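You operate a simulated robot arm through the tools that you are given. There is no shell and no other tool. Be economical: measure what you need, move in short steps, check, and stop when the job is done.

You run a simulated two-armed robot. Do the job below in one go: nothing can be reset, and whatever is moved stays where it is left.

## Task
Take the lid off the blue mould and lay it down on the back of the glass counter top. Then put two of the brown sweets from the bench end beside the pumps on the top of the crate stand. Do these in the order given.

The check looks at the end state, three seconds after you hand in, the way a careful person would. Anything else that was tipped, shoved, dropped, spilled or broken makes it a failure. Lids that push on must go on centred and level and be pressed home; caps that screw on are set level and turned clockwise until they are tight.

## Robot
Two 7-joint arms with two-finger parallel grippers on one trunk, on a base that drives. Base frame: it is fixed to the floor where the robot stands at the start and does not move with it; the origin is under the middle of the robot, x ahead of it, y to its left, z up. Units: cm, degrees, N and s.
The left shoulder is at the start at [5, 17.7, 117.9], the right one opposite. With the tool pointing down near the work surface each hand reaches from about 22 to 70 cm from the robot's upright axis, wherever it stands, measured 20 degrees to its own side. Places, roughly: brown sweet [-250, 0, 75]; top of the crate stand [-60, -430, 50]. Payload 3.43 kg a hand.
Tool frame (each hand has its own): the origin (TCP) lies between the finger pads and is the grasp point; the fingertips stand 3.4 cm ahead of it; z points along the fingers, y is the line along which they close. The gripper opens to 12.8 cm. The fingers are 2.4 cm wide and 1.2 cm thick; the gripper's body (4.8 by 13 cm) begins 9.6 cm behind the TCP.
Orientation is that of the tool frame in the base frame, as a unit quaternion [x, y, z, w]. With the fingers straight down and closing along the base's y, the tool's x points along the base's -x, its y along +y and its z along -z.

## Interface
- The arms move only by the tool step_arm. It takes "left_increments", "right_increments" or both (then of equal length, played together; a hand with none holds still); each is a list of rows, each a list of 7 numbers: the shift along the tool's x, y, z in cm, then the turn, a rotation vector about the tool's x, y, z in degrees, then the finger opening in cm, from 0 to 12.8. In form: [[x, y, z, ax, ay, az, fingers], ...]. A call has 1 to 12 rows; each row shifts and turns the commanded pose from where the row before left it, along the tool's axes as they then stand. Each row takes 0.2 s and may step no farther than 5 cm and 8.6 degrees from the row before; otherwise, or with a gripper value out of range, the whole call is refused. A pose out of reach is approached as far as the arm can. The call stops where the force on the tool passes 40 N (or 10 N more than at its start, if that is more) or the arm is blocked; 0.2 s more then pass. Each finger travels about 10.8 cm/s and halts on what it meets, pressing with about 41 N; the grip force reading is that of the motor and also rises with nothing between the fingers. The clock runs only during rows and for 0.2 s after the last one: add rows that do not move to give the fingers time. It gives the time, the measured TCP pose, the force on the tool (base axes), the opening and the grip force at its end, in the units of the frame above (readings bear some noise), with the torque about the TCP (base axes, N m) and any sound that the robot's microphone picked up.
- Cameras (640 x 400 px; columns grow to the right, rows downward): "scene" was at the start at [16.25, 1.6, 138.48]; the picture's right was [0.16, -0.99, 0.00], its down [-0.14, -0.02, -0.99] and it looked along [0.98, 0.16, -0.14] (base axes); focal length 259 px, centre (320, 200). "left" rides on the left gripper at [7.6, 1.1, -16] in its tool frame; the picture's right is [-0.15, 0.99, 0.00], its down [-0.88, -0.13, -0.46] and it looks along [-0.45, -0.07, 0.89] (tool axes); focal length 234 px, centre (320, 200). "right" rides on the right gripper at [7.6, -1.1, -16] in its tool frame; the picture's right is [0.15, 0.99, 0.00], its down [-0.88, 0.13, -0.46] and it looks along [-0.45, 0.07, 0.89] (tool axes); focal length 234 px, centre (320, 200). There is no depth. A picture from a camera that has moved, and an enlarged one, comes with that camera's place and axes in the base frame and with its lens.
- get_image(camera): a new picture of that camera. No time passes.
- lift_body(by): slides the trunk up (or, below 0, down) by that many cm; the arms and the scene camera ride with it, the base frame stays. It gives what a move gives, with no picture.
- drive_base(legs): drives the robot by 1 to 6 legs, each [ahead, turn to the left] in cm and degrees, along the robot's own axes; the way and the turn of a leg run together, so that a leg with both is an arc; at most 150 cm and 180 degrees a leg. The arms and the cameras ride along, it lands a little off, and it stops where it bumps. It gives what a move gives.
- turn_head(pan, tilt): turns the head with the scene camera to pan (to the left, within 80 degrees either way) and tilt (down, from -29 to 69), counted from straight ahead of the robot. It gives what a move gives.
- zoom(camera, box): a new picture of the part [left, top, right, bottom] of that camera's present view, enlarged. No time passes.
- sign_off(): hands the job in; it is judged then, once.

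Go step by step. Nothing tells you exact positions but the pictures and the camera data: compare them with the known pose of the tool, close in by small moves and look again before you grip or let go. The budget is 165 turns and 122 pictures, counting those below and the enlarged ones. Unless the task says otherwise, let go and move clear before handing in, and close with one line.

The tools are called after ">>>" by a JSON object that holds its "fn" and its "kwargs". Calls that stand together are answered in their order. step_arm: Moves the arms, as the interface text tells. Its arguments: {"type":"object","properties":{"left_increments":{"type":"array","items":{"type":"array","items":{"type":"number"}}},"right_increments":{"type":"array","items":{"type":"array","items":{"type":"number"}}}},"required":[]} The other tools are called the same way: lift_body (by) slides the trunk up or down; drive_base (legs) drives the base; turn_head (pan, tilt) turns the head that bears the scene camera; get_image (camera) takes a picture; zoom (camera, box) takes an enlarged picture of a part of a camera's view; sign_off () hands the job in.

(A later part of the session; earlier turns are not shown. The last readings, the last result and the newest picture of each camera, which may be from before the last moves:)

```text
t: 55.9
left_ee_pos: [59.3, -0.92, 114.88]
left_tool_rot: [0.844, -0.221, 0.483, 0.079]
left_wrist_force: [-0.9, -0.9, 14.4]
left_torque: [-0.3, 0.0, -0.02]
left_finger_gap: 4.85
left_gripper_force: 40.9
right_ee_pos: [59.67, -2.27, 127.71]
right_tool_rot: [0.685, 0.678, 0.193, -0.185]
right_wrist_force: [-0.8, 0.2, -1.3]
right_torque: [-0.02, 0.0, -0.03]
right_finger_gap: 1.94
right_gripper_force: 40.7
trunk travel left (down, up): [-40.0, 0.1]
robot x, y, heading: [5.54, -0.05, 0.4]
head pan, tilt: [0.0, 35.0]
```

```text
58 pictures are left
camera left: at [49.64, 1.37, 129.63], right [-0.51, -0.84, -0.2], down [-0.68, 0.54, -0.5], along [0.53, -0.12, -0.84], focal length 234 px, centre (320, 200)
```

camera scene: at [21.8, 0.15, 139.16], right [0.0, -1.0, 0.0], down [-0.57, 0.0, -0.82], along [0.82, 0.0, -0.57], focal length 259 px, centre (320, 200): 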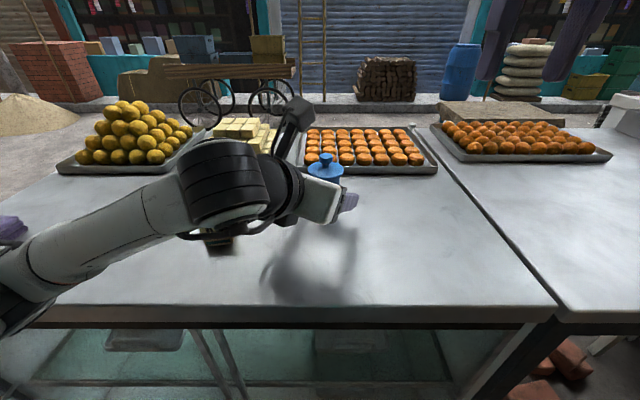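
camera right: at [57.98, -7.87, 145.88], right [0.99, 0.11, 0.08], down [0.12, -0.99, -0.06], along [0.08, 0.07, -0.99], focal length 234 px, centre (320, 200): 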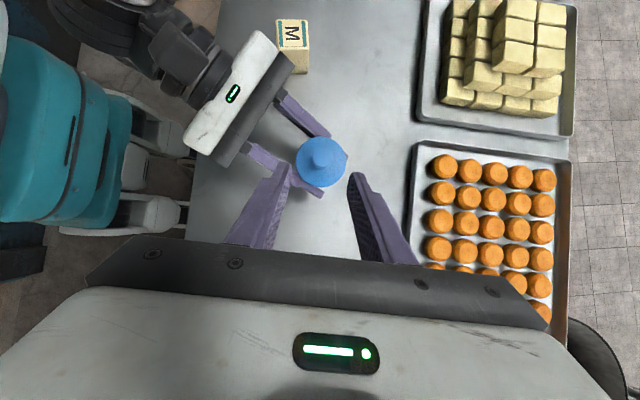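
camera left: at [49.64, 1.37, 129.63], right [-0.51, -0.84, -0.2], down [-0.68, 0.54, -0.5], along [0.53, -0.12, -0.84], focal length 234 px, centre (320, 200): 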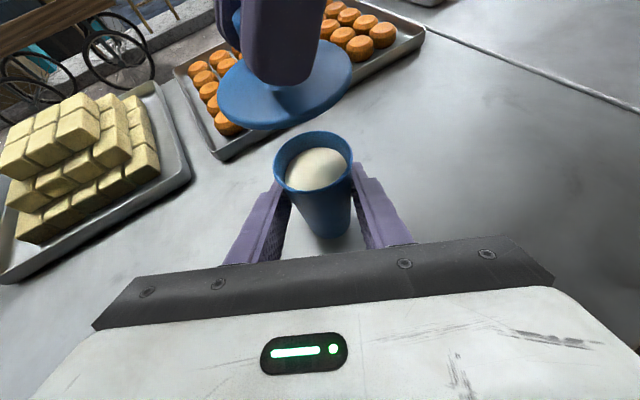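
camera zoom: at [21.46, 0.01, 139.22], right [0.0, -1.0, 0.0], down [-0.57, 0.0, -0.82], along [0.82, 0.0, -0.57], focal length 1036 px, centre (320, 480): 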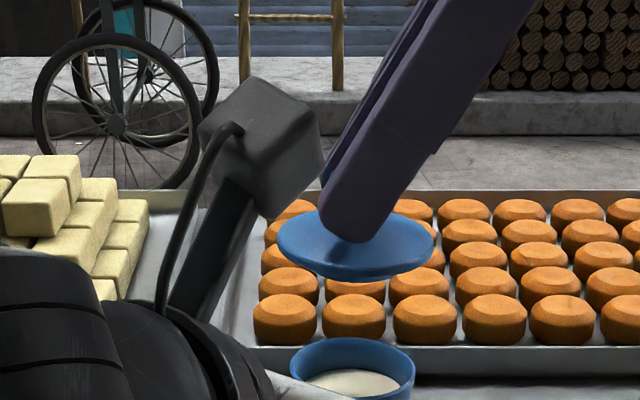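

The lid is off and the filling is intact. I'll carry the lid to a clear spot on the vendor side, near (50, -15), and stay above the counter at first.

>>> {"fn": "step_arm", "kwargs": {"right_increments": [[-2.57, 0, -1.55, 0, 0, 0, 0.5], [-2.57, 0, -1.55, 0, 0, 0, 0.5], [-2.57, 0, -1.55, 0, 0, 0, 0.5], [-1.78, -2.42, 1.17, 0, 0, 0, 0.5], [-1.78, -2.42, 1.17, 0, 0, 0, 0.5], [-1.78, -2.42, 1.17, 0, 0, 0, 0.5], [-1.78, -2.42, 1.17, 0, 0, 0, 0.5], [0, 0, 0, 0, 0, 0, 0.5]]}}

>>> {"fn": "get_image", "kwargs": {"camera": "scene"}}

```text
t: 57.7
left_ee_pos: [59.35, -0.9, 114.83]
left_tool_rot: [0.844, -0.222, 0.482, 0.079]
left_wrist_force: [-0.8, -0.8, 12.8]
left_torque: [-0.3, 0.07, -0.01]
left_finger_gap: 4.87
left_gripper_force: 40.9
right_ee_pos: [49.61, -14.88, 120.07]
right_tool_rot: [0.685, 0.677, 0.194, -0.186]
right_wrist_force: [0.0, -1.0, 0.1]
right_torque: [0.03, -0.04, 0.0]
right_finger_gap: 1.95
right_gripper_force: 41.3
trunk travel left (down, up): [-40.0, 0.1]
robot x, y, heading: [6.03, -0.01, 0.3]
head pan, tilt: [0.0, 35.0]
```

```text
57 pictures are left
camera scene: at [21.46, 0.0, 139.22], right [0.0, -1.0, 0.0], down [-0.57, 0.0, -0.82], along [0.82, 0.0, -0.57], focal length 259 px, centre (320, 200)
```

scene: 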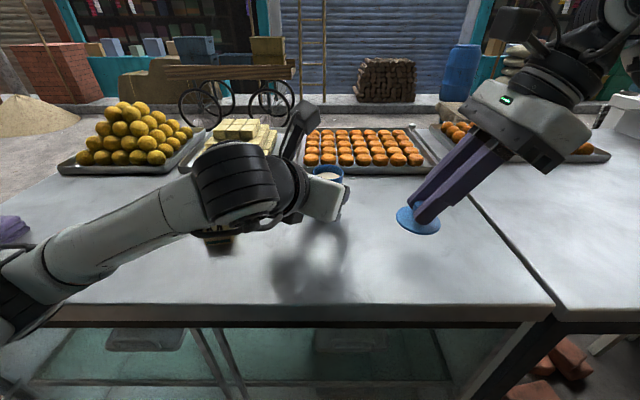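

The spot is clear. I'll lower the lid until it touches.

>>> {"fn": "step_arm", "kwargs": {"right_increments": [[-0.62, 0, 1.03, 0, 0, 0, 0.5], [-0.62, 0, 1.03, 0, 0, 0, 0.5], [-0.52, 0, 0.86, 0, 0, 0, 0.5], [-0.31, 0, 0.51, 0, 0, 0, 0.5], [0, 0, 0, 0, 0, 0, 0.5]]}}

>>> {"fn": "zoom", "kwargs": {"camera": "scene", "box": [360, 180, 480, 255]}}

```text
t: 58.9
left_ee_pos: [59.3, -0.95, 114.9]
left_tool_rot: [0.844, -0.221, 0.482, 0.079]
left_wrist_force: [-0.5, -0.8, 11.2]
left_torque: [-0.22, 0.01, -0.01]
left_finger_gap: 4.85
left_gripper_force: 40.8
right_ee_pos: [49.74, -14.86, 115.86]
right_tool_rot: [0.686, 0.677, 0.195, -0.184]
right_wrist_force: [0.0, 0.6, 0.5]
right_torque: [0.01, 0.0, 0.02]
right_finger_gap: 1.92
right_gripper_force: 40.8
trunk travel left (down, up): [-40.0, 0.1]
robot x, y, heading: [5.87, 0.16, 0.3]
head pan, tilt: [0.0, 35.0]
```

```text
5.33 times, centred on (420, 218) of scene
camera zoom: at [21.46, 0.0, 139.22], right [0.0, -1.0, 0.0], down [-0.57, 0.0, -0.82], along [0.82, 0.0, -0.57], focal length 1381 px, centre (-213, 107)
```

zoom: 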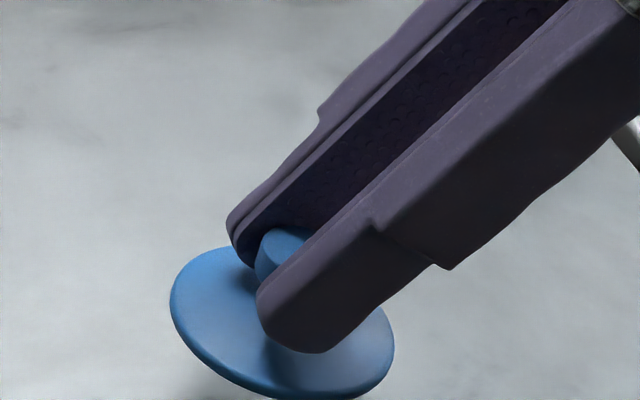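

>>> {"fn": "step_arm", "kwargs": {"right_increments": [[-0.13, 0, 0.215, 0, 0, 0, 0.5], [-0.13, 0, 0.215, 0, 0, 0, 0.5], [0, 0, 0, 0, 0, 0, 0.5]]}}

>>> {"fn": "step_arm", "kwargs": {"right_increments": [[-0.13, 0, 0.215, 0, 0, 0, 0.5], [0, 0, 0, 0, 0, 0, 0.5]]}}

>>> {"fn": "step_arm", "kwargs": {"right_increments": [[-0.13, 0, 0.215, 0, 0, 0, 0.5], [0, 0, 0, 0, 0, 0, 0.5]]}}

```text
t: 59.7
left_ee_pos: [59.34, -0.96, 114.94]
left_tool_rot: [0.844, -0.221, 0.482, 0.079]
left_wrist_force: [-0.2, 0.3, 9.9]
left_torque: [-0.21, 0.03, -0.06]
left_finger_gap: 4.85
left_gripper_force: 40.9
right_ee_pos: [49.71, -14.86, 115.38]
right_tool_rot: [0.686, 0.677, 0.193, -0.185]
right_wrist_force: [0.5, -0.8, -1.2]
right_torque: [0.0, -0.02, 0.05]
right_finger_gap: 1.94
right_gripper_force: 41.1
trunk travel left (down, up): [-40.0, 0.1]
robot x, y, heading: [5.61, 0.06, 0.1]
head pan, tilt: [0.0, 35.0]
```

```text
t: 60.3
left_ee_pos: [59.34, -0.92, 115.0]
left_tool_rot: [0.845, -0.222, 0.481, 0.079]
left_wrist_force: [-0.5, -0.5, 10.2]
left_torque: [-0.17, 0.07, 0.0]
left_finger_gap: 4.84
left_gripper_force: 41.2
right_ee_pos: [49.99, -14.91, 115.19]
right_tool_rot: [0.686, 0.677, 0.194, -0.185]
right_wrist_force: [-0.1, 0.1, -0.2]
right_torque: [0.02, -0.01, 0.0]
right_finger_gap: 1.92
right_gripper_force: 40.7
trunk travel left (down, up): [-40.0, 0.1]
robot x, y, heading: [5.74, 0.22, 0.4]
head pan, tilt: [0.0, 35.0]
```

```text
t: 60.9
left_ee_pos: [59.29, -0.84, 114.92]
left_tool_rot: [0.845, -0.222, 0.481, 0.079]
left_wrist_force: [-0.4, 0.0, 8.8]
left_torque: [-0.18, 0.05, 0.01]
left_finger_gap: 4.83
left_gripper_force: 41.0
right_ee_pos: [49.73, -14.97, 114.95]
right_tool_rot: [0.685, 0.677, 0.194, -0.186]
right_wrist_force: [1.0, 0.7, -0.9]
right_torque: [0.02, -0.02, -0.05]
right_finger_gap: 1.91
right_gripper_force: 41.2
trunk travel left (down, up): [-40.0, 0.1]
robot x, y, heading: [5.86, 0.02, 0.4]
head pan, tilt: [0.0, 35.0]
```

>>> {"fn": "step_arm", "kwargs": {"right_increments": [[-0.13, 0, 0.215, 0, 0, 0, 0.5], [0, 0, 0, 0, 0, 0, 0.5]]}}

>>> {"fn": "step_arm", "kwargs": {"right_increments": [[-0.13, 0, 0.215, 0, 0, 0, 0.5], [0, 0, 0, 0, 0, 0, 0.5]]}}

>>> {"fn": "step_arm", "kwargs": {"right_increments": [[-0.13, 0, 0.215, 0, 0, 0, 0.5], [0, 0, 0, 0, 0, 0, 0.5]]}}

>>> {"fn": "zoom", "kwargs": {"camera": "scene", "box": [360, 180, 480, 255]}}

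```text
t: 61.5
left_ee_pos: [59.31, -0.89, 114.88]
left_tool_rot: [0.844, -0.222, 0.482, 0.08]
left_wrist_force: [-1.5, 0.2, 6.8]
left_torque: [-0.21, 0.03, -0.03]
left_finger_gap: 4.84
left_gripper_force: 40.5
right_ee_pos: [49.83, -14.87, 114.8]
right_tool_rot: [0.686, 0.677, 0.194, -0.185]
right_wrist_force: [-0.6, -0.2, 0.9]
right_torque: [0.0, -0.04, 0.01]
right_finger_gap: 1.94
right_gripper_force: 41.2
trunk travel left (down, up): [-40.0, 0.1]
robot x, y, heading: [5.74, 0.47, 0.0]
head pan, tilt: [0.0, 35.0]
```

```text
t: 62.1
left_ee_pos: [59.34, -0.93, 114.76]
left_tool_rot: [0.845, -0.22, 0.482, 0.078]
left_wrist_force: [-0.5, 0.1, 6.8]
left_torque: [-0.12, 0.03, 0.05]
left_finger_gap: 4.84
left_gripper_force: 41.0
right_ee_pos: [49.89, -14.84, 114.41]
right_tool_rot: [0.685, 0.678, 0.193, -0.186]
right_wrist_force: [-0.3, -0.2, -0.2]
right_torque: [0.0, 0.02, -0.01]
right_finger_gap: 1.92
right_gripper_force: 40.6
trunk travel left (down, up): [-40.0, 0.1]
robot x, y, heading: [5.84, -0.08, 0.1]
head pan, tilt: [0.0, 35.0]
```

```text
t: 62.7
left_ee_pos: [59.28, -1.04, 114.88]
left_tool_rot: [0.844, -0.221, 0.481, 0.079]
left_wrist_force: [-0.1, -0.4, 6.7]
left_torque: [-0.14, 0.09, 0.01]
left_finger_gap: 4.8
left_gripper_force: 41.1
right_ee_pos: [49.71, -14.99, 114.26]
right_tool_rot: [0.686, 0.676, 0.194, -0.185]
right_wrist_force: [0.5, 0.2, -0.1]
right_torque: [0.03, 0.0, 0.05]
right_finger_gap: 1.91
right_gripper_force: 40.5
trunk travel left (down, up): [-40.0, 0.1]
robot x, y, heading: [6.09, -0.38, 0.1]
head pan, tilt: [0.0, 35.0]
```

```text
5.33 times, centred on (420, 218) of scene
camera zoom: at [21.45, -0.01, 139.22], right [0.0, -1.0, 0.0], down [-0.57, 0.0, -0.82], along [0.82, 0.0, -0.57], focal length 1381 px, centre (-213, 107)
```

zoom: 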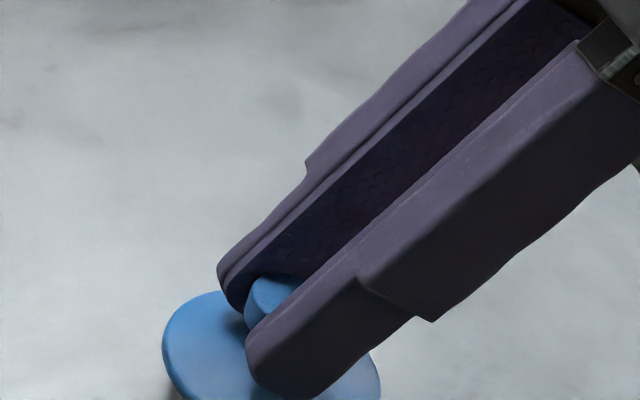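

>>> {"fn": "step_arm", "kwargs": {"right_increments": [[-0.15, 0, 0.257, 0, 0, 0, 0.5], [0, 0, 0, 0, 0, 0, 0.5]]}}

>>> {"fn": "step_arm", "kwargs": {"right_increments": [[-0.13, 0, 0.215, 0, 0, 0, 0.5], [0, 0, 0, 0, 0, 0, 0.5]]}}

>>> {"fn": "zoom", "kwargs": {"camera": "scene", "box": [360, 195, 480, 270]}}

```text
t: 63.3
left_ee_pos: [59.31, -0.87, 114.77]
left_tool_rot: [0.844, -0.221, 0.482, 0.079]
left_wrist_force: [0.3, 0.4, 5.9]
left_torque: [-0.13, 0.07, 0.0]
left_finger_gap: 4.83
left_gripper_force: 41.1
right_ee_pos: [49.82, -14.95, 113.93]
right_tool_rot: [0.685, 0.677, 0.194, -0.186]
right_wrist_force: [0.2, -0.2, -0.4]
right_torque: [0.0, 0.0, 0.0]
right_finger_gap: 1.92
right_gripper_force: 41.0
trunk travel left (down, up): [-40.0, 0.1]
robot x, y, heading: [5.88, -0.11, -0.1]
head pan, tilt: [0.0, 35.0]
```

```text
t: 63.9
left_ee_pos: [59.22, -0.95, 114.87]
left_tool_rot: [0.844, -0.221, 0.482, 0.079]
left_wrist_force: [0.1, -1.2, 4.6]
left_torque: [-0.12, 0.0, 0.0]
left_finger_gap: 4.84
left_gripper_force: 41.1
right_ee_pos: [49.8, -14.88, 113.78]
right_tool_rot: [0.685, 0.677, 0.195, -0.184]
right_wrist_force: [-0.6, -1.9, 10.6]
right_torque: [-0.22, 0.1, 0.04]
right_finger_gap: 1.93
right_gripper_force: 40.4
trunk travel left (down, up): [-40.0, 0.1]
robot x, y, heading: [5.86, 0.22, 0.1]
head pan, tilt: [0.0, 35.0]
```

```text
5.33 times, centred on (420, 232) of scene
camera zoom: at [21.45, -0.01, 139.23], right [0.0, -1.0, 0.0], down [-0.57, 0.0, -0.82], along [0.82, 0.0, -0.57], focal length 1381 px, centre (-213, 27)
```

zoom: 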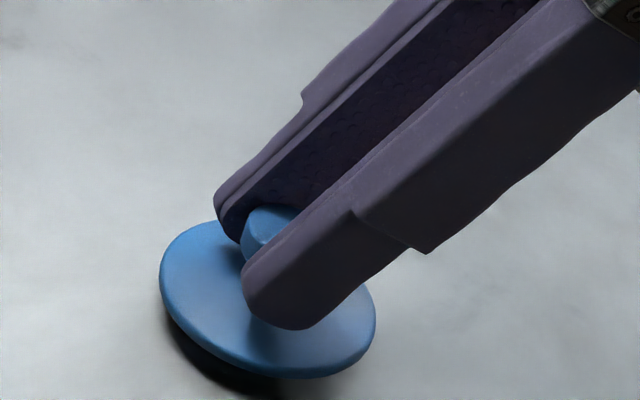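

The lid touches the counter at about 10 N. I'll open the fingers and withdraw back along the tool axis.

>>> {"fn": "step_arm", "kwargs": {"right_increments": [[0, 0, 0, 0, 0, 0, 2.2], [0, 0, 0, 0, 0, 0, 3], [0, 0, 0, 0, 0, 0, 5], [0, 0, 0, 0, 0, 0, 5]]}}

>>> {"fn": "step_arm", "kwargs": {"right_increments": [[0, 0, -2, 0, 0, 0, 5], [0, 0, -4, 0, 0, 0, 5], [0, 0, -4, 0, 0, 0, 5], [0, 0, 0, 0, 0, 0, 5]]}}

>>> {"fn": "get_image", "kwargs": {"camera": "scene"}}

```text
t: 64.9
left_ee_pos: [59.32, -0.86, 114.82]
left_tool_rot: [0.844, -0.222, 0.481, 0.079]
left_wrist_force: [0.0, 0.3, 4.8]
left_torque: [-0.11, 0.04, -0.04]
left_finger_gap: 4.8
left_gripper_force: 40.9
right_ee_pos: [49.81, -14.93, 113.62]
right_tool_rot: [0.686, 0.677, 0.192, -0.186]
right_wrist_force: [-0.1, 0.2, 0.2]
right_torque: [-0.02, -0.01, 0.02]
right_finger_gap: 5.0
right_gripper_force: 0.0
trunk travel left (down, up): [-40.0, 0.1]
robot x, y, heading: [6.0, 0.09, 0.3]
head pan, tilt: [0.0, 35.0]
```

```text
t: 65.9
left_ee_pos: [59.37, -0.92, 114.84]
left_tool_rot: [0.844, -0.222, 0.482, 0.079]
left_wrist_force: [-0.4, -0.1, 4.3]
left_torque: [-0.11, 0.06, -0.02]
left_finger_gap: 4.79
left_gripper_force: 41.0
right_ee_pos: [49.58, -20.09, 122.18]
right_tool_rot: [0.685, 0.677, 0.194, -0.186]
right_wrist_force: [0.4, 0.2, -0.3]
right_torque: [0.0, -0.03, 0.01]
right_finger_gap: 4.99
right_gripper_force: 0.0
trunk travel left (down, up): [-40.0, 0.1]
robot x, y, heading: [5.72, 0.05, 0.3]
head pan, tilt: [0.0, 35.0]
```

```text
53 pictures are left
camera scene: at [21.45, -0.02, 139.22], right [0.0, -1.0, 0.0], down [-0.57, 0.0, -0.82], along [0.82, 0.0, -0.57], focal length 259 px, centre (320, 200)
```

scene: 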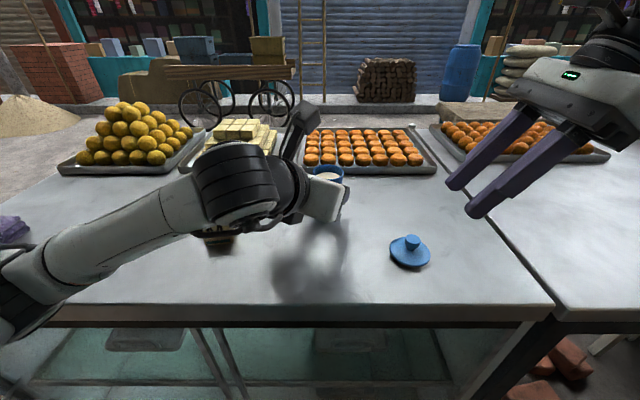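

The lid is lying on the counter. Next I'll open the left hand gently and withdraw straight back from the mould.

>>> {"fn": "step_arm", "kwargs": {"left_increments": [[0, 0, 0, 0, 0, 0, 5], [0, 0, 0, 0, 0, 0, 5.5], [0, 0, 0, 0, 0, 0, 6.5], [0, 0, 0, 0, 0, 0, 7.5], [0, 0, 0, 0, 0, 0, 7.5]]}}

>>> {"fn": "get_image", "kwargs": {"camera": "left"}}

```text
t: 67.1
left_ee_pos: [59.36, -0.88, 114.87]
left_tool_rot: [0.845, -0.222, 0.481, 0.078]
left_wrist_force: [0.5, 0.6, -0.3]
left_torque: [-0.02, -0.01, 0.01]
left_finger_gap: 7.5
left_gripper_force: 0.1
right_ee_pos: [49.7, -20.21, 122.2]
right_tool_rot: [0.686, 0.677, 0.193, -0.185]
right_wrist_force: [-0.4, -0.5, 0.3]
right_torque: [0.0, 0.04, -0.03]
right_finger_gap: 5.03
right_gripper_force: 0.0
trunk travel left (down, up): [-40.0, 0.1]
robot x, y, heading: [5.95, 0.45, -0.0]
head pan, tilt: [0.0, 35.0]
```

```text
52 pictures are left
camera left: at [49.64, 1.33, 129.58], right [-0.51, -0.84, -0.2], down [-0.68, 0.54, -0.5], along [0.53, -0.11, -0.84], focal length 234 px, centre (320, 200)
```

left: 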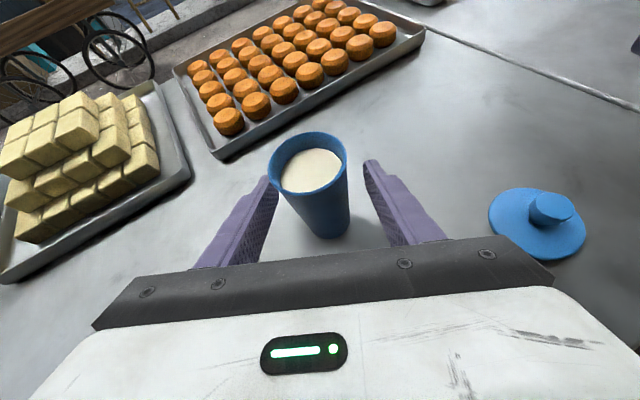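

>>> {"fn": "step_arm", "kwargs": {"left_increments": [[0, 0, -1.5, 0, 0, 0, 7.5], [0, 0, -2.5, 0, 0, 0, 7.5], [0, 0, -3, 0, 0, 0, 7.5], [0, 0, -3, 0, 0, 0, 7.5], [2.54, -0.2, -1.58, 0, 0, 0, 7.5], [2.54, -0.2, -1.58, 0, 0, 0, 7.5], [2.54, -0.2, -1.58, 0, 0, 0, 7.5]], "right_increments": [[1.03, 0, -1.71, 0, 0, 0, 5], [1.03, 0, -1.71, 0, 0, 0, 5], [1.03, 0, -1.71, 0, 0, 0, 5], [1.03, 0, -1.71, 0, 0, 0, 5], [0, 0, 0, 0, 0, 0, 5], [0, 0, 0, 0, 0, 0, 5], [0, 0, 0, 0, 0, 0, 5]]}}

>>> {"fn": "get_image", "kwargs": {"camera": "scene"}}

```text
t: 68.7
left_ee_pos: [51.69, 2.57, 128.78]
left_tool_rot: [0.846, -0.221, 0.479, 0.079]
left_wrist_force: [-0.2, 0.1, -0.4]
left_torque: [-0.01, 0.01, 0.06]
left_finger_gap: 7.47
left_gripper_force: 0.0
right_ee_pos: [49.95, -19.97, 130.2]
right_tool_rot: [0.686, 0.677, 0.192, -0.186]
right_wrist_force: [-0.5, 0.3, -0.9]
right_torque: [0.03, -0.01, -0.05]
right_finger_gap: 4.99
right_gripper_force: 0.1
trunk travel left (down, up): [-40.0, 0.1]
robot x, y, heading: [5.75, 0.08, -0.0]
head pan, tilt: [0.0, 35.0]
```

```text
51 pictures are left
camera scene: at [21.78, 0.12, 139.16], right [0.0, -1.0, 0.0], down [-0.57, 0.0, -0.82], along [0.82, 0.0, -0.57], focal length 259 px, centre (320, 200)
```

scene: 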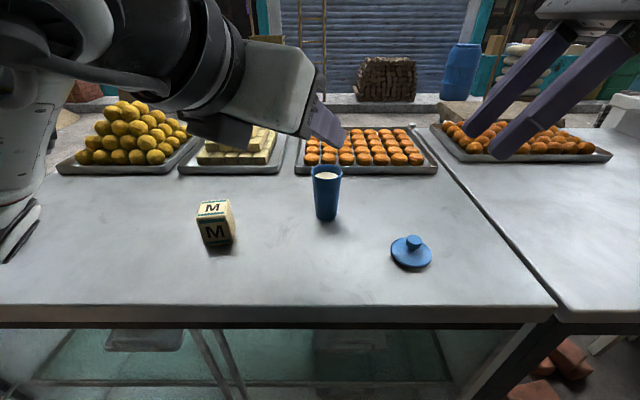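

The first part is done: the mould stands upright and open, and the lid lies on the vendor side. I'll back away from the counter and turn toward the bench.

>>> {"fn": "drive_base", "kwargs": {"legs": [[-45, 0]]}}

>>> {"fn": "turn_head", "kwargs": {"pan": 0, "tilt": 20}}

>>> {"fn": "get_image", "kwargs": {"camera": "scene"}}

```text
t: 71.4
left_ee_pos: [6.76, 2.48, 128.83]
left_tool_rot: [0.846, -0.22, 0.479, 0.08]
left_wrist_force: [0.1, 0.3, 0.0]
left_torque: [0.02, -0.03, 0.01]
left_finger_gap: 7.5
left_gripper_force: 0.0
right_ee_pos: [4.95, -19.97, 130.25]
right_tool_rot: [0.685, 0.677, 0.192, -0.186]
right_wrist_force: [0.4, 0.8, 0.8]
right_torque: [0.01, -0.02, -0.04]
right_finger_gap: 5.01
right_gripper_force: 0.0
trunk travel left (down, up): [-40.0, 0.1]
robot x, y, heading: [-39.07, 0.04, 0.3]
head pan, tilt: [0.0, 35.0]
```

```text
t: 72.2
left_ee_pos: [6.83, 2.45, 128.79]
left_tool_rot: [0.846, -0.22, 0.479, 0.08]
left_wrist_force: [-0.4, -0.3, 0.2]
left_torque: [-0.01, 0.0, 0.0]
left_finger_gap: 7.48
left_gripper_force: 0.0
right_ee_pos: [5.02, -20.07, 130.14]
right_tool_rot: [0.686, 0.677, 0.191, -0.186]
right_wrist_force: [-0.1, -0.5, -0.8]
right_torque: [-0.03, 0.0, 0.01]
right_finger_gap: 4.99
right_gripper_force: 0.0
trunk travel left (down, up): [-40.0, 0.1]
robot x, y, heading: [-39.07, -0.28, 0.2]
head pan, tilt: [0.0, 20.0]
```

```text
50 pictures are left
camera scene: at [-22.6, 0.0, 141.54], right [0.0, -1.0, 0.0], down [-0.34, 0.0, -0.94], along [0.94, 0.0, -0.34], focal length 259 px, centre (320, 200)
```

scene: 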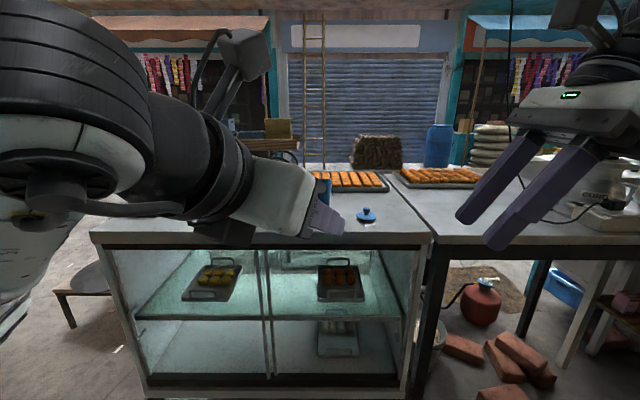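

I'll bring both arms back to a compact, fingers-down posture.

>>> {"fn": "step_arm", "kwargs": {"left_increments": [[0, 0, 0, -6.78, 0.61, 4.22, 6], [0, 0, 0, -6.78, 0.61, 4.22, 6], [0, 0, 0, -6.78, 0.61, 4.22, 6], [0, 0, 0, -6.78, 0.61, 4.22, 6], [0, 0, 0, -6.78, 0.61, 4.22, 6], [0, 0, 0, -6.78, 0.61, 4.22, 6], [0, 0, 0, -6.78, 0.61, 4.22, 6], [-2.13, -0.5, -3.35, 0, 0, 0, 6], [-2.13, -0.5, -3.35, 0, 0, 0, 6], [-2.13, -0.5, -3.35, 0, 0, 0, 6], [-2.13, -0.5, -3.35, 0, 0, 0, 6], [-2.13, -0.5, -3.35, 0, 0, 0, 6]], "right_increments": [[0, 0, 0, 0, -7.7, 0, 6], [0, 0, 0, 0, -7.7, 0, 6], [0, 0, 0, 0, -7.7, 0, 6], [0, 0, 0, 0, -7.7, 0, 6], [0, 0, 0, 0, 0, -8.2, 6], [0, 0, 0, 0, 0, -8.2, 6], [0, 0, 0, 0, 0, -8.2, 6], [0, 0, 0, 0, 0, -8.2, 6], [0, 0, 0, 0, 0, -8.2, 6], [0, 0, 0, 0, 0, -8.2, 6], [0, 0, 0, 0, 0, -8.2, 6], [0, 0, 0, 0, 0, -8.2, 6]]}}

>>> {"fn": "step_arm", "kwargs": {"left_increments": [[0, 0, 0, 0, -8.3, 0, 6], [0, 0, 0, 0, -8.3, 0, 6], [0, 0, 0, 0, -8.3, 0, 6], [0, 0, 0, 0, -8.3, 0, 6], [0, 0, 0, 0, -8.3, 0, 6], [0, 0, 0, 0, -8.3, 0, 6], [0, 0, 0, 0, -8.3, 0, 6]], "right_increments": [[0, 0, 0, 0, 0, -8.2, 6], [0, 0, 0, 0, 0, -8.2, 6], [0, 0, 0, 0, 0, -8.2, 6], [2, -1, 0, 0, 0, 0, 6], [2, -1, 0, 0, 0, 0, 6], [2, -1, 0, 0, 0, 0, 6], [2, -1, 0, 0, 0, 0, 6]]}}

>>> {"fn": "drive_base", "kwargs": {"legs": [[0, 180]]}}

>>> {"fn": "get_image", "kwargs": {"camera": "scene"}}

```text
t: 74.8
left_ee_pos: [6.74, 22.49, 128.77]
left_tool_rot: [0.642, -0.592, 0.386, 0.298]
left_wrist_force: [0.6, 0.0, 0.1]
left_torque: [0.01, -0.01, 0.02]
left_finger_gap: 6.02
left_gripper_force: 0.0
right_ee_pos: [4.88, -19.97, 130.2]
right_tool_rot: [0.217, 0.976, 0.001, 0.002]
right_wrist_force: [0.0, 0.2, -0.3]
right_torque: [-0.03, 0.04, 0.0]
right_finger_gap: 5.98
right_gripper_force: 0.0
trunk travel left (down, up): [-40.0, 0.1]
robot x, y, heading: [-38.82, 0.0, -0.0]
head pan, tilt: [0.0, 20.0]
```

```text
t: 76.4
left_ee_pos: [6.81, 22.36, 128.83]
left_tool_rot: [0.75, -0.661, 0.024, -0.03]
left_wrist_force: [0.0, -0.8, -0.2]
left_torque: [0.03, -0.02, 0.01]
left_finger_gap: 6.0
left_gripper_force: 0.0
right_ee_pos: [-3.13, -23.91, 129.91]
right_tool_rot: [0.005, 1.0, 0.002, 0.003]
right_wrist_force: [0.1, -0.6, 0.7]
right_torque: [-0.03, 0.0, -0.02]
right_finger_gap: 6.01
right_gripper_force: 0.1
trunk travel left (down, up): [-40.0, 0.1]
robot x, y, heading: [-39.3, -0.42, 0.4]
head pan, tilt: [0.0, 20.0]
```

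```text
t: 80.6
left_ee_pos: [-60.33, 45.81, 128.59]
left_tool_rot: [0.998, 0.052, -0.011, -0.035]
left_wrist_force: [0.4, 0.0, 0.3]
left_torque: [0.0, 0.02, 0.03]
left_finger_gap: 5.97
left_gripper_force: 0.1
right_ee_pos: [-14.9, 35.68, 129.98]
right_tool_rot: [-0.702, 0.712, 0.005, 0.0]
right_wrist_force: [0.0, 0.0, 0.0]
right_torque: [-0.02, -0.01, 0.0]
right_finger_gap: 6.0
right_gripper_force: 0.1
trunk travel left (down, up): [-40.0, 0.1]
robot x, y, heading: [-38.99, -0.38, 89.9]
head pan, tilt: [0.0, 20.0]
stopped in leg 1: the robot was blocked; the commanded pose is now the measured one
```

```text
49 pictures are left
camera scene: at [-38.42, 16.28, 141.54], right [1.0, 0.0, 0.0], down [0.0, -0.34, -0.94], along [0.0, 0.94, -0.34], focal length 259 px, centre (320, 200)
```

scene: 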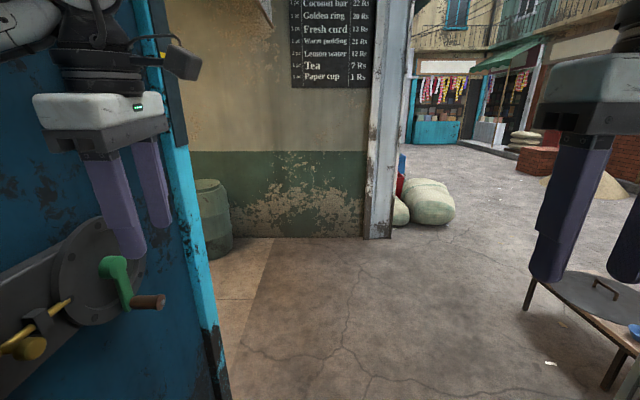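

The turn was blocked at 90° because something blue on the left is close to the left arm. I'll turn back a little and look that way.

>>> {"fn": "drive_base", "kwargs": {"legs": [[0, -12]]}}

>>> {"fn": "turn_head", "kwargs": {"pan": 75, "tilt": 20}}

>>> {"fn": "get_image", "kwargs": {"camera": "scene"}}

>>> {"fn": "turn_head", "kwargs": {"pan": 40, "tilt": 30}}

>>> {"fn": "get_image", "kwargs": {"camera": "scene"}}

```text
t: 81.8
left_ee_pos: [-50.92, 49.37, 128.52]
left_tool_rot: [0.998, -0.049, -0.005, -0.035]
left_wrist_force: [0.8, -0.1, -1.0]
left_torque: [0.02, 0.05, 0.02]
left_finger_gap: 6.0
left_gripper_force: 0.1
right_ee_pos: [-8.37, 30.02, 130.1]
right_tool_rot: [-0.625, 0.781, 0.004, 0.002]
right_wrist_force: [-0.5, 0.1, 1.0]
right_torque: [0.01, 0.0, -0.01]
right_finger_gap: 6.03
right_gripper_force: 0.0
trunk travel left (down, up): [-40.0, 0.1]
robot x, y, heading: [-38.99, -0.03, 77.8]
head pan, tilt: [0.0, 20.0]
```

```text
t: 83.3
left_ee_pos: [-50.96, 49.34, 128.46]
left_tool_rot: [0.998, -0.05, -0.005, -0.035]
left_wrist_force: [0.3, 0.1, -0.2]
left_torque: [-0.04, 0.02, 0.01]
left_finger_gap: 5.98
left_gripper_force: 0.0
right_ee_pos: [-8.36, 30.11, 130.12]
right_tool_rot: [-0.625, 0.78, 0.003, 0.002]
right_wrist_force: [-0.1, 0.0, -0.1]
right_torque: [0.02, 0.03, 0.01]
right_finger_gap: 6.01
right_gripper_force: 0.0
trunk travel left (down, up): [-40.0, 0.1]
robot x, y, heading: [-38.77, -0.4, 77.8]
head pan, tilt: [75.0, 20.0]
```

```text
48 pictures are left
camera scene: at [-45.72, 11.0, 141.55], right [0.45, 0.89, 0.0], down [0.3, -0.16, -0.94], along [-0.84, 0.43, -0.34], focal length 259 px, centre (320, 200)
```

scene: 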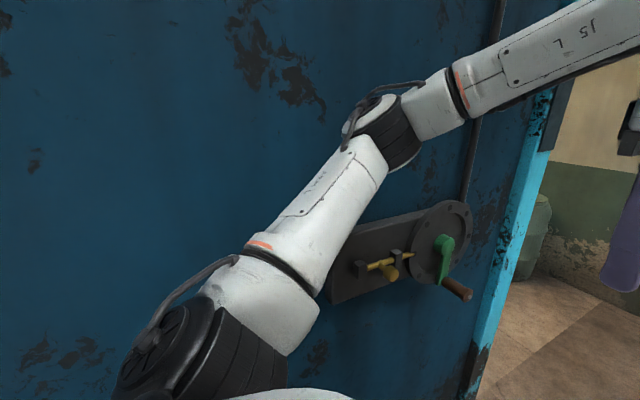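

```text
t: 84.3
left_ee_pos: [-50.94, 49.36, 128.45]
left_tool_rot: [0.998, -0.05, -0.005, -0.035]
left_wrist_force: [-0.1, -0.1, -0.7]
left_torque: [-0.01, 0.01, 0.01]
left_finger_gap: 5.98
left_gripper_force: 0.1
right_ee_pos: [-8.36, 29.97, 130.07]
right_tool_rot: [-0.625, 0.781, 0.003, 0.003]
right_wrist_force: [-0.3, -0.1, 0.1]
right_torque: [0.02, -0.03, 0.0]
right_finger_gap: 6.02
right_gripper_force: 0.0
trunk travel left (down, up): [-40.0, 0.1]
robot x, y, heading: [-39.22, -0.18, 78.1]
head pan, tilt: [40.0, 30.0]
```

```text
47 pictures are left
camera scene: at [-41.67, 14.75, 139.94], right [0.88, 0.47, 0.0], down [0.24, -0.44, -0.87], along [-0.41, 0.76, -0.5], focal length 259 px, centre (320, 200)
```

scene: 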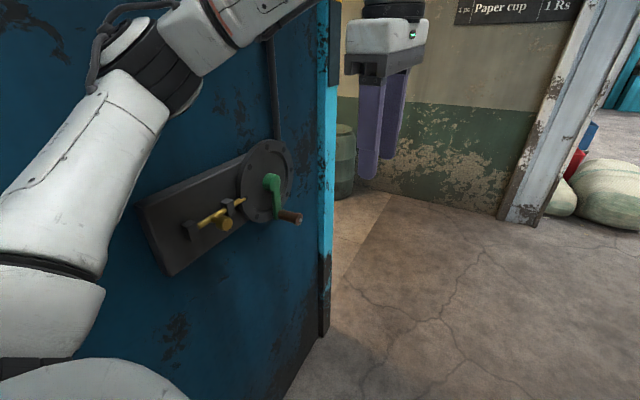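

A large blue steel door or wall stands close behind, ending near y = 45. I'll turn clockwise to see the other side and find the way to the bench.

>>> {"fn": "drive_base", "kwargs": {"legs": [[10, 0], [0, -80], [0, -85]]}}

>>> {"fn": "turn_head", "kwargs": {"pan": -60, "tilt": 15}}

>>> {"fn": "get_image", "kwargs": {"camera": "scene"}}

>>> {"fn": "turn_head", "kwargs": {"pan": 0, "tilt": 15}}

>>> {"fn": "get_image", "kwargs": {"camera": "scene"}}

```text
t: 92.3
left_ee_pos: [-10.85, -34.76, 128.3]
left_tool_rot: [-0.092, 0.995, -0.033, 0.006]
left_wrist_force: [-0.4, -0.3, 0.4]
left_torque: [-0.03, -0.01, 0.0]
left_finger_gap: 6.0
left_gripper_force: 0.1
right_ee_pos: [-56.75, -28.19, 129.94]
right_tool_rot: [0.679, 0.734, -0.004, -0.003]
right_wrist_force: [0.5, 0.1, 0.0]
right_torque: [-0.01, 0.03, 0.0]
right_finger_gap: 5.98
right_gripper_force: 0.1
trunk travel left (down, up): [-40.0, 0.1]
robot x, y, heading: [-36.8, 9.43, -85.3]
head pan, tilt: [40.0, 30.0]
stopped in leg 3: the robot was blocked; the commanded pose is now the measured one
```

```text
t: 94.1
left_ee_pos: [-10.85, -34.8, 128.1]
left_tool_rot: [-0.094, 0.995, -0.032, 0.007]
left_wrist_force: [-0.8, 0.4, 0.5]
left_torque: [-0.01, 0.0, 0.03]
left_finger_gap: 6.03
left_gripper_force: 0.1
right_ee_pos: [-56.81, -28.25, 130.01]
right_tool_rot: [0.68, 0.733, -0.005, -0.002]
right_wrist_force: [0.0, -0.1, -0.5]
right_torque: [0.03, 0.02, -0.01]
right_finger_gap: 6.0
right_gripper_force: 0.1
trunk travel left (down, up): [-40.0, 0.1]
robot x, y, heading: [-36.79, 9.71, -85.8]
head pan, tilt: [-60.0, 15.0]
```

```text
46 pictures are left
camera scene: at [-43.14, -2.9, 142.36], right [-0.57, 0.82, 0.01], down [0.21, 0.15, -0.97], along [-0.8, -0.55, -0.26], focal length 259 px, centre (320, 200)
```

scene: 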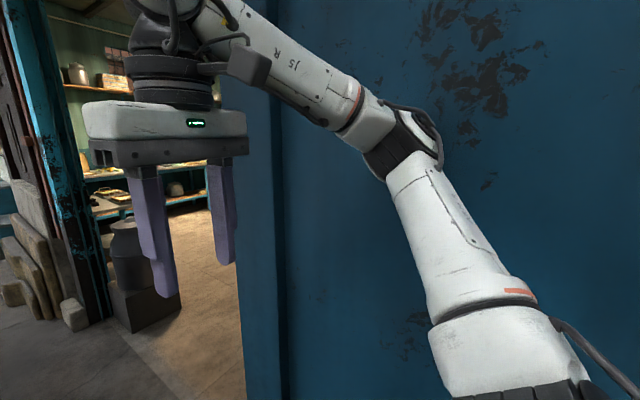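

```text
t: 95.4
left_ee_pos: [-10.84, -34.84, 128.22]
left_tool_rot: [-0.093, 0.995, -0.032, 0.007]
left_wrist_force: [-0.5, -0.2, 1.0]
left_torque: [0.02, 0.0, -0.01]
left_finger_gap: 6.0
left_gripper_force: 0.1
right_ee_pos: [-56.78, -28.2, 130.09]
right_tool_rot: [0.68, 0.733, -0.004, -0.002]
right_wrist_force: [-0.5, 1.2, -0.6]
right_torque: [0.04, 0.01, 0.0]
right_finger_gap: 6.02
right_gripper_force: 0.1
trunk travel left (down, up): [-40.0, 0.1]
robot x, y, heading: [-36.9, 9.84, -85.4]
head pan, tilt: [0.0, 15.0]
```

```text
45 pictures are left
camera scene: at [-34.71, -6.9, 142.3], right [-1.0, -0.08, 0.01], down [-0.03, 0.26, -0.96], along [0.07, -0.96, -0.26], focal length 259 px, centre (320, 200)
```

scene: 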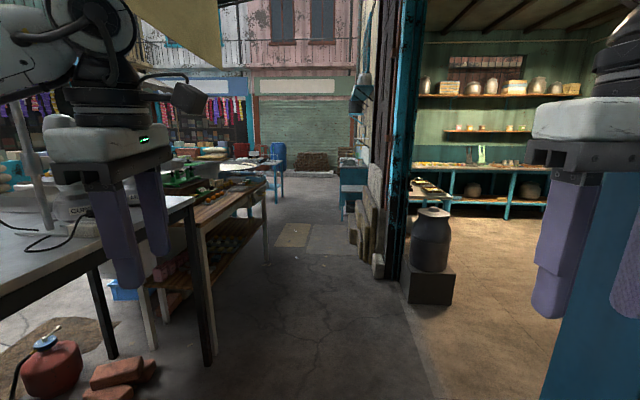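

A blue panel near x = -70 spans roughly y = -40 to +45. To its right is a wide opening into a shop with shelves and benches. I'll drive along the aisle past the panel and turn to look into the shop.

>>> {"fn": "drive_base", "kwargs": {"legs": [[0, 5], [125, 0], [0, -100]]}}

>>> {"fn": "get_image", "kwargs": {"camera": "scene"}}

```text
t: 106.4
left_ee_pos: [-62.76, -135.0, 128.63]
left_tool_rot: [0.673, 0.739, -0.029, -0.019]
left_wrist_force: [0.2, 0.9, 0.2]
left_torque: [-0.01, 0.03, 0.0]
left_finger_gap: 6.0
left_gripper_force: 0.1
right_ee_pos: [-51.96, -89.71, 129.99]
right_tool_rot: [1.0, -0.009, -0.003, -0.002]
right_wrist_force: [0.5, -1.0, 0.4]
right_torque: [0.01, 0.01, 0.01]
right_finger_gap: 5.99
right_gripper_force: 0.1
trunk travel left (down, up): [-40.0, 0.1]
robot x, y, heading: [-16.35, -113.65, 179.0]
head pan, tilt: [0.0, 15.0]
```

```text
44 pictures are left
camera scene: at [-32.7, -113.37, 142.36], right [0.01, 1.0, 0.0], down [0.26, 0.0, -0.97], along [-0.97, 0.01, -0.26], focal length 259 px, centre (320, 200)
```

scene: 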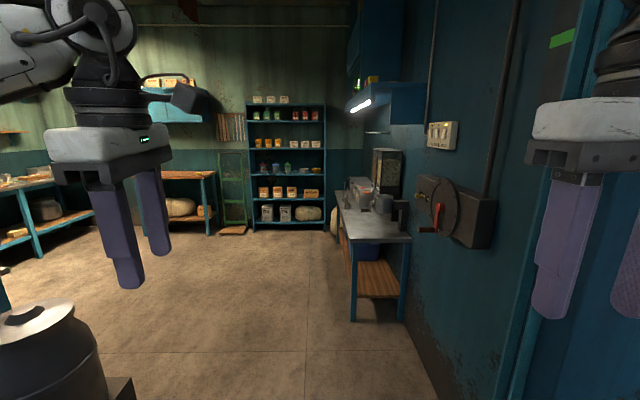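

I see a room with a metal bench against a blue partition wall at about y = -45. The sweets should be near (-250, 0), which may be in another room behind that wall. I'll zoom in on this bench first.

>>> {"fn": "zoom", "kwargs": {"camera": "scene", "box": [300, 70, 480, 330]}}

```text
1.54 times, centred on (390, 200) of scene
camera zoom: at [-32.7, -113.37, 142.36], right [0.01, 1.0, 0.0], down [0.26, 0.0, -0.97], along [-0.97, 0.01, -0.26], focal length 398 px, centre (212, 200)
```

zoom: 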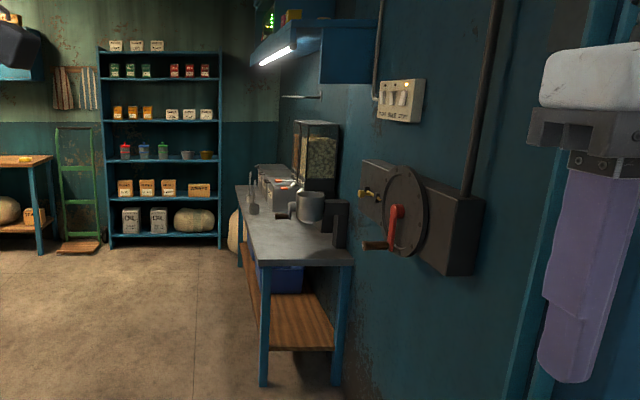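

That bench doesn't match the y = 0 given, so I'll go round to the other side of the partition, past the panel's far edge at y ≈ 45.

>>> {"fn": "drive_base", "kwargs": {"legs": [[0, -89], [130, 0], [75, 0], [0, 85]]}}

>>> {"fn": "get_image", "kwargs": {"camera": "scene"}}

```text
t: 124.0
left_ee_pos: [-63.78, 74.69, 128.51]
left_tool_rot: [0.711, 0.702, -0.028, -0.02]
left_wrist_force: [0.1, 0.2, -0.1]
left_torque: [0.0, 0.0, 0.0]
left_finger_gap: 6.0
left_gripper_force: 0.1
right_ee_pos: [-48.22, 118.56, 130.0]
right_tool_rot: [0.998, -0.062, -0.003, -0.003]
right_wrist_force: [0.0, 0.2, 0.1]
right_torque: [0.02, 0.03, 0.01]
right_finger_gap: 5.98
right_gripper_force: 0.1
trunk travel left (down, up): [-40.0, 0.1]
robot x, y, heading: [-15.56, 90.82, 173.1]
head pan, tilt: [0.0, 15.0]
```

```text
42 pictures are left
camera scene: at [-31.61, 92.92, 142.36], right [0.12, 0.99, 0.0], down [0.26, -0.03, -0.97], along [-0.96, 0.12, -0.26], focal length 259 px, centre (320, 200)
```

scene: 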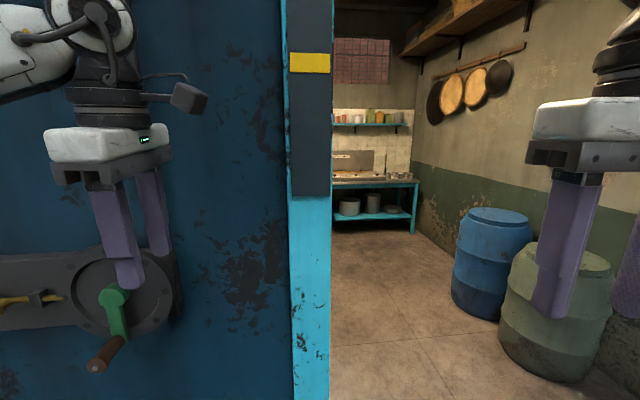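

The panel's edge is at about y = 98, and past it an opening leads into a kitchen with barrels. I'll line up at y ≈ 155 and go in.

>>> {"fn": "drive_base", "kwargs": {"legs": [[0, -83], [62, 0], [0, 90]]}}

>>> {"fn": "get_image", "kwargs": {"camera": "scene"}}

```text
t: 134.9
left_ee_pos: [-61.11, 131.35, 128.41]
left_tool_rot: [0.668, 0.743, -0.031, -0.019]
left_wrist_force: [0.4, 0.4, 0.4]
left_torque: [-0.01, -0.01, 0.0]
left_finger_gap: 5.98
left_gripper_force: 0.0
right_ee_pos: [-50.96, 176.65, 129.94]
right_tool_rot: [1.0, -0.002, -0.002, -0.001]
right_wrist_force: [0.0, -0.1, -0.5]
right_torque: [-0.02, -0.03, -0.01]
right_finger_gap: 5.99
right_gripper_force: 0.0
trunk travel left (down, up): [-40.0, 0.1]
robot x, y, heading: [-14.78, 152.91, 180.3]
head pan, tilt: [0.0, 15.0]
```

```text
41 pictures are left
camera scene: at [-31.24, 153.17, 142.36], right [0.0, 1.0, 0.0], down [0.26, 0.0, -0.97], along [-0.97, 0.0, -0.26], focal length 259 px, centre (320, 200)
```

scene: 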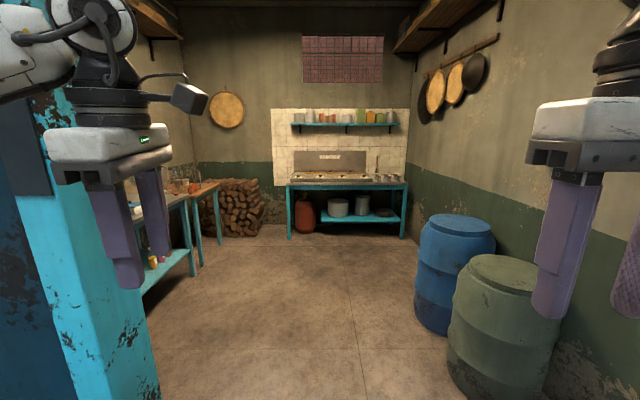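

A bench runs along the left side of this room, near (-250, 20). I'll drive in and look left.

>>> {"fn": "drive_base", "kwargs": {"legs": [[140, 0]]}}

>>> {"fn": "turn_head", "kwargs": {"pan": 55, "tilt": 25}}

>>> {"fn": "get_image", "kwargs": {"camera": "scene"}}

```text
t: 141.9
left_ee_pos: [-201.81, 133.56, 128.49]
left_tool_rot: [0.675, 0.737, -0.03, -0.019]
left_wrist_force: [0.3, 0.5, 0.9]
left_torque: [0.0, -0.04, -0.02]
left_finger_gap: 6.02
left_gripper_force: 0.2
right_ee_pos: [-190.54, 178.69, 130.02]
right_tool_rot: [1.0, -0.013, -0.002, -0.002]
right_wrist_force: [0.2, 0.1, 1.0]
right_torque: [-0.02, 0.0, -0.03]
right_finger_gap: 6.0
right_gripper_force: 0.0
trunk travel left (down, up): [-40.0, 0.1]
robot x, y, heading: [-155.34, 154.57, 178.8]
head pan, tilt: [0.0, 15.0]
```

```text
t: 143.1
left_ee_pos: [-201.59, 133.59, 128.36]
left_tool_rot: [0.676, 0.736, -0.031, -0.019]
left_wrist_force: [0.4, -0.4, -0.3]
left_torque: [-0.04, -0.01, 0.01]
left_finger_gap: 6.01
left_gripper_force: 0.0
right_ee_pos: [-190.65, 178.69, 130.04]
right_tool_rot: [1.0, -0.013, -0.003, -0.002]
right_wrist_force: [-1.2, -0.2, -0.5]
right_torque: [-0.01, -0.02, 0.0]
right_finger_gap: 6.03
right_gripper_force: 0.1
trunk travel left (down, up): [-40.0, 0.1]
robot x, y, heading: [-154.63, 154.29, 178.7]
head pan, tilt: [55.0, 25.0]
```

```text
40 pictures are left
camera scene: at [-167.55, 147.32, 140.74], right [-0.81, 0.59, 0.0], down [0.25, 0.34, -0.91], along [-0.54, -0.73, -0.42], focal length 259 px, centre (320, 200)
```

scene: 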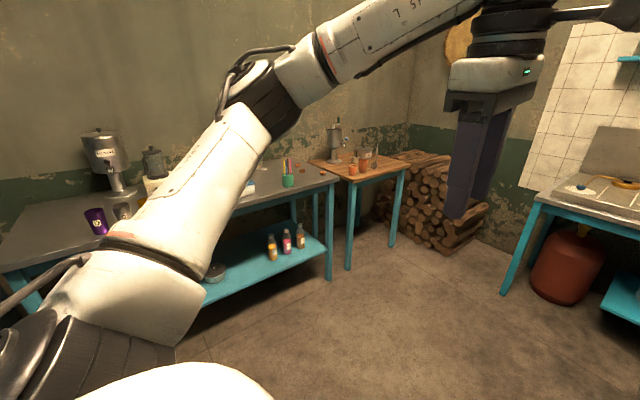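

>>> {"fn": "zoom", "kwargs": {"camera": "scene", "box": [230, 110, 420, 230]}}

```text
3.33 times, centred on (325, 170) of scene
camera zoom: at [-167.55, 147.32, 140.74], right [-0.81, 0.59, 0.0], down [0.25, 0.34, -0.91], along [-0.54, -0.73, -0.42], focal length 863 px, centre (303, 300)
```

zoom: 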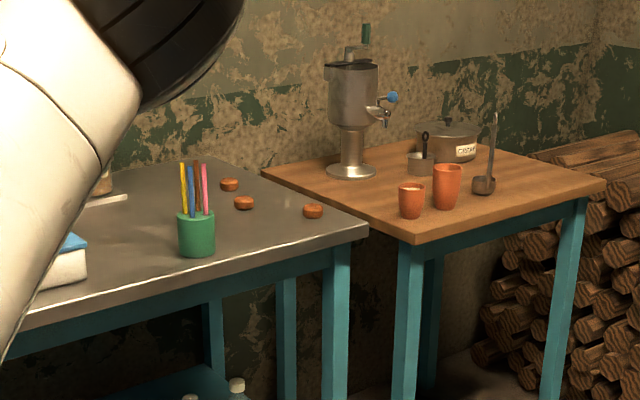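

Three brown sweets lie on the near end of the metal bench, next to the syrup urn stand. I'll tuck the left hand in, drive to the bench and face it.

>>> {"fn": "step_arm", "kwargs": {"left_increments": [[-2, 3.5, 0, 0, 0, 0, 6], [-2, 3.5, 0, 0, 0, 0, 6], [-2, 3.5, 0, 0, 0, 0, 6], [-2, 3.5, 0, 0, 0, 0, 6]]}}

>>> {"fn": "turn_head", "kwargs": {"pan": 0, "tilt": 30}}

>>> {"fn": "drive_base", "kwargs": {"legs": [[0, 38], [128, 0], [0, 53]]}}

>>> {"fn": "get_image", "kwargs": {"camera": "scene"}}

```text
t: 144.1
left_ee_pos: [-187.21, 126.83, 127.65]
left_tool_rot: [0.675, 0.737, -0.03, -0.019]
left_wrist_force: [0.9, 0.8, -0.1]
left_torque: [0.01, 0.04, 0.03]
left_finger_gap: 5.98
left_gripper_force: 0.0
right_ee_pos: [-190.4, 178.7, 130.21]
right_tool_rot: [1.0, -0.012, -0.003, -0.002]
right_wrist_force: [-0.2, 0.0, 0.4]
right_torque: [0.01, 0.0, 0.0]
right_finger_gap: 6.0
right_gripper_force: 0.2
trunk travel left (down, up): [-40.0, 0.1]
robot x, y, heading: [-155.13, 154.78, 178.5]
head pan, tilt: [55.0, 25.0]
```

```text
t: 145.4
left_ee_pos: [-187.24, 126.85, 127.62]
left_tool_rot: [0.675, 0.737, -0.03, -0.02]
left_wrist_force: [0.6, 0.4, 0.5]
left_torque: [-0.03, 0.01, 0.0]
left_finger_gap: 6.01
left_gripper_force: 0.1
right_ee_pos: [-190.45, 178.64, 130.0]
right_tool_rot: [1.0, -0.013, -0.002, -0.002]
right_wrist_force: [1.2, 0.4, -0.4]
right_torque: [0.01, -0.01, 0.01]
right_finger_gap: 6.0
right_gripper_force: 0.0
trunk travel left (down, up): [-40.0, 0.1]
robot x, y, heading: [-154.82, 154.58, 178.9]
head pan, tilt: [0.0, 30.0]
```

```text
t: 155.9
left_ee_pos: [-229.64, 46.77, 127.61]
left_tool_rot: [-0.048, 0.998, -0.035, 0.008]
left_wrist_force: [0.1, -0.2, 0.0]
left_torque: [0.02, 0.01, 0.01]
left_finger_gap: 6.02
left_gripper_force: 0.1
right_ee_pos: [-281.44, 42.88, 130.04]
right_tool_rot: [0.713, 0.702, -0.004, 0.001]
right_wrist_force: [0.8, -0.2, 0.1]
right_torque: [-0.01, 0.02, 0.0]
right_finger_gap: 6.0
right_gripper_force: 0.0
trunk travel left (down, up): [-40.0, 0.1]
robot x, y, heading: [-257.64, 78.44, -90.7]
head pan, tilt: [0.0, 30.0]
```

```text
38 pictures are left
camera scene: at [-257.73, 62.58, 139.94], right [-1.0, 0.01, 0.0], down [0.01, 0.5, -0.87], along [-0.01, -0.87, -0.5], focal length 259 px, centre (320, 200)
```

scene: 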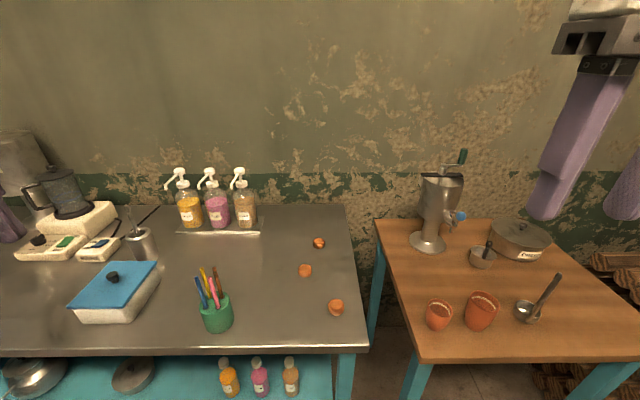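

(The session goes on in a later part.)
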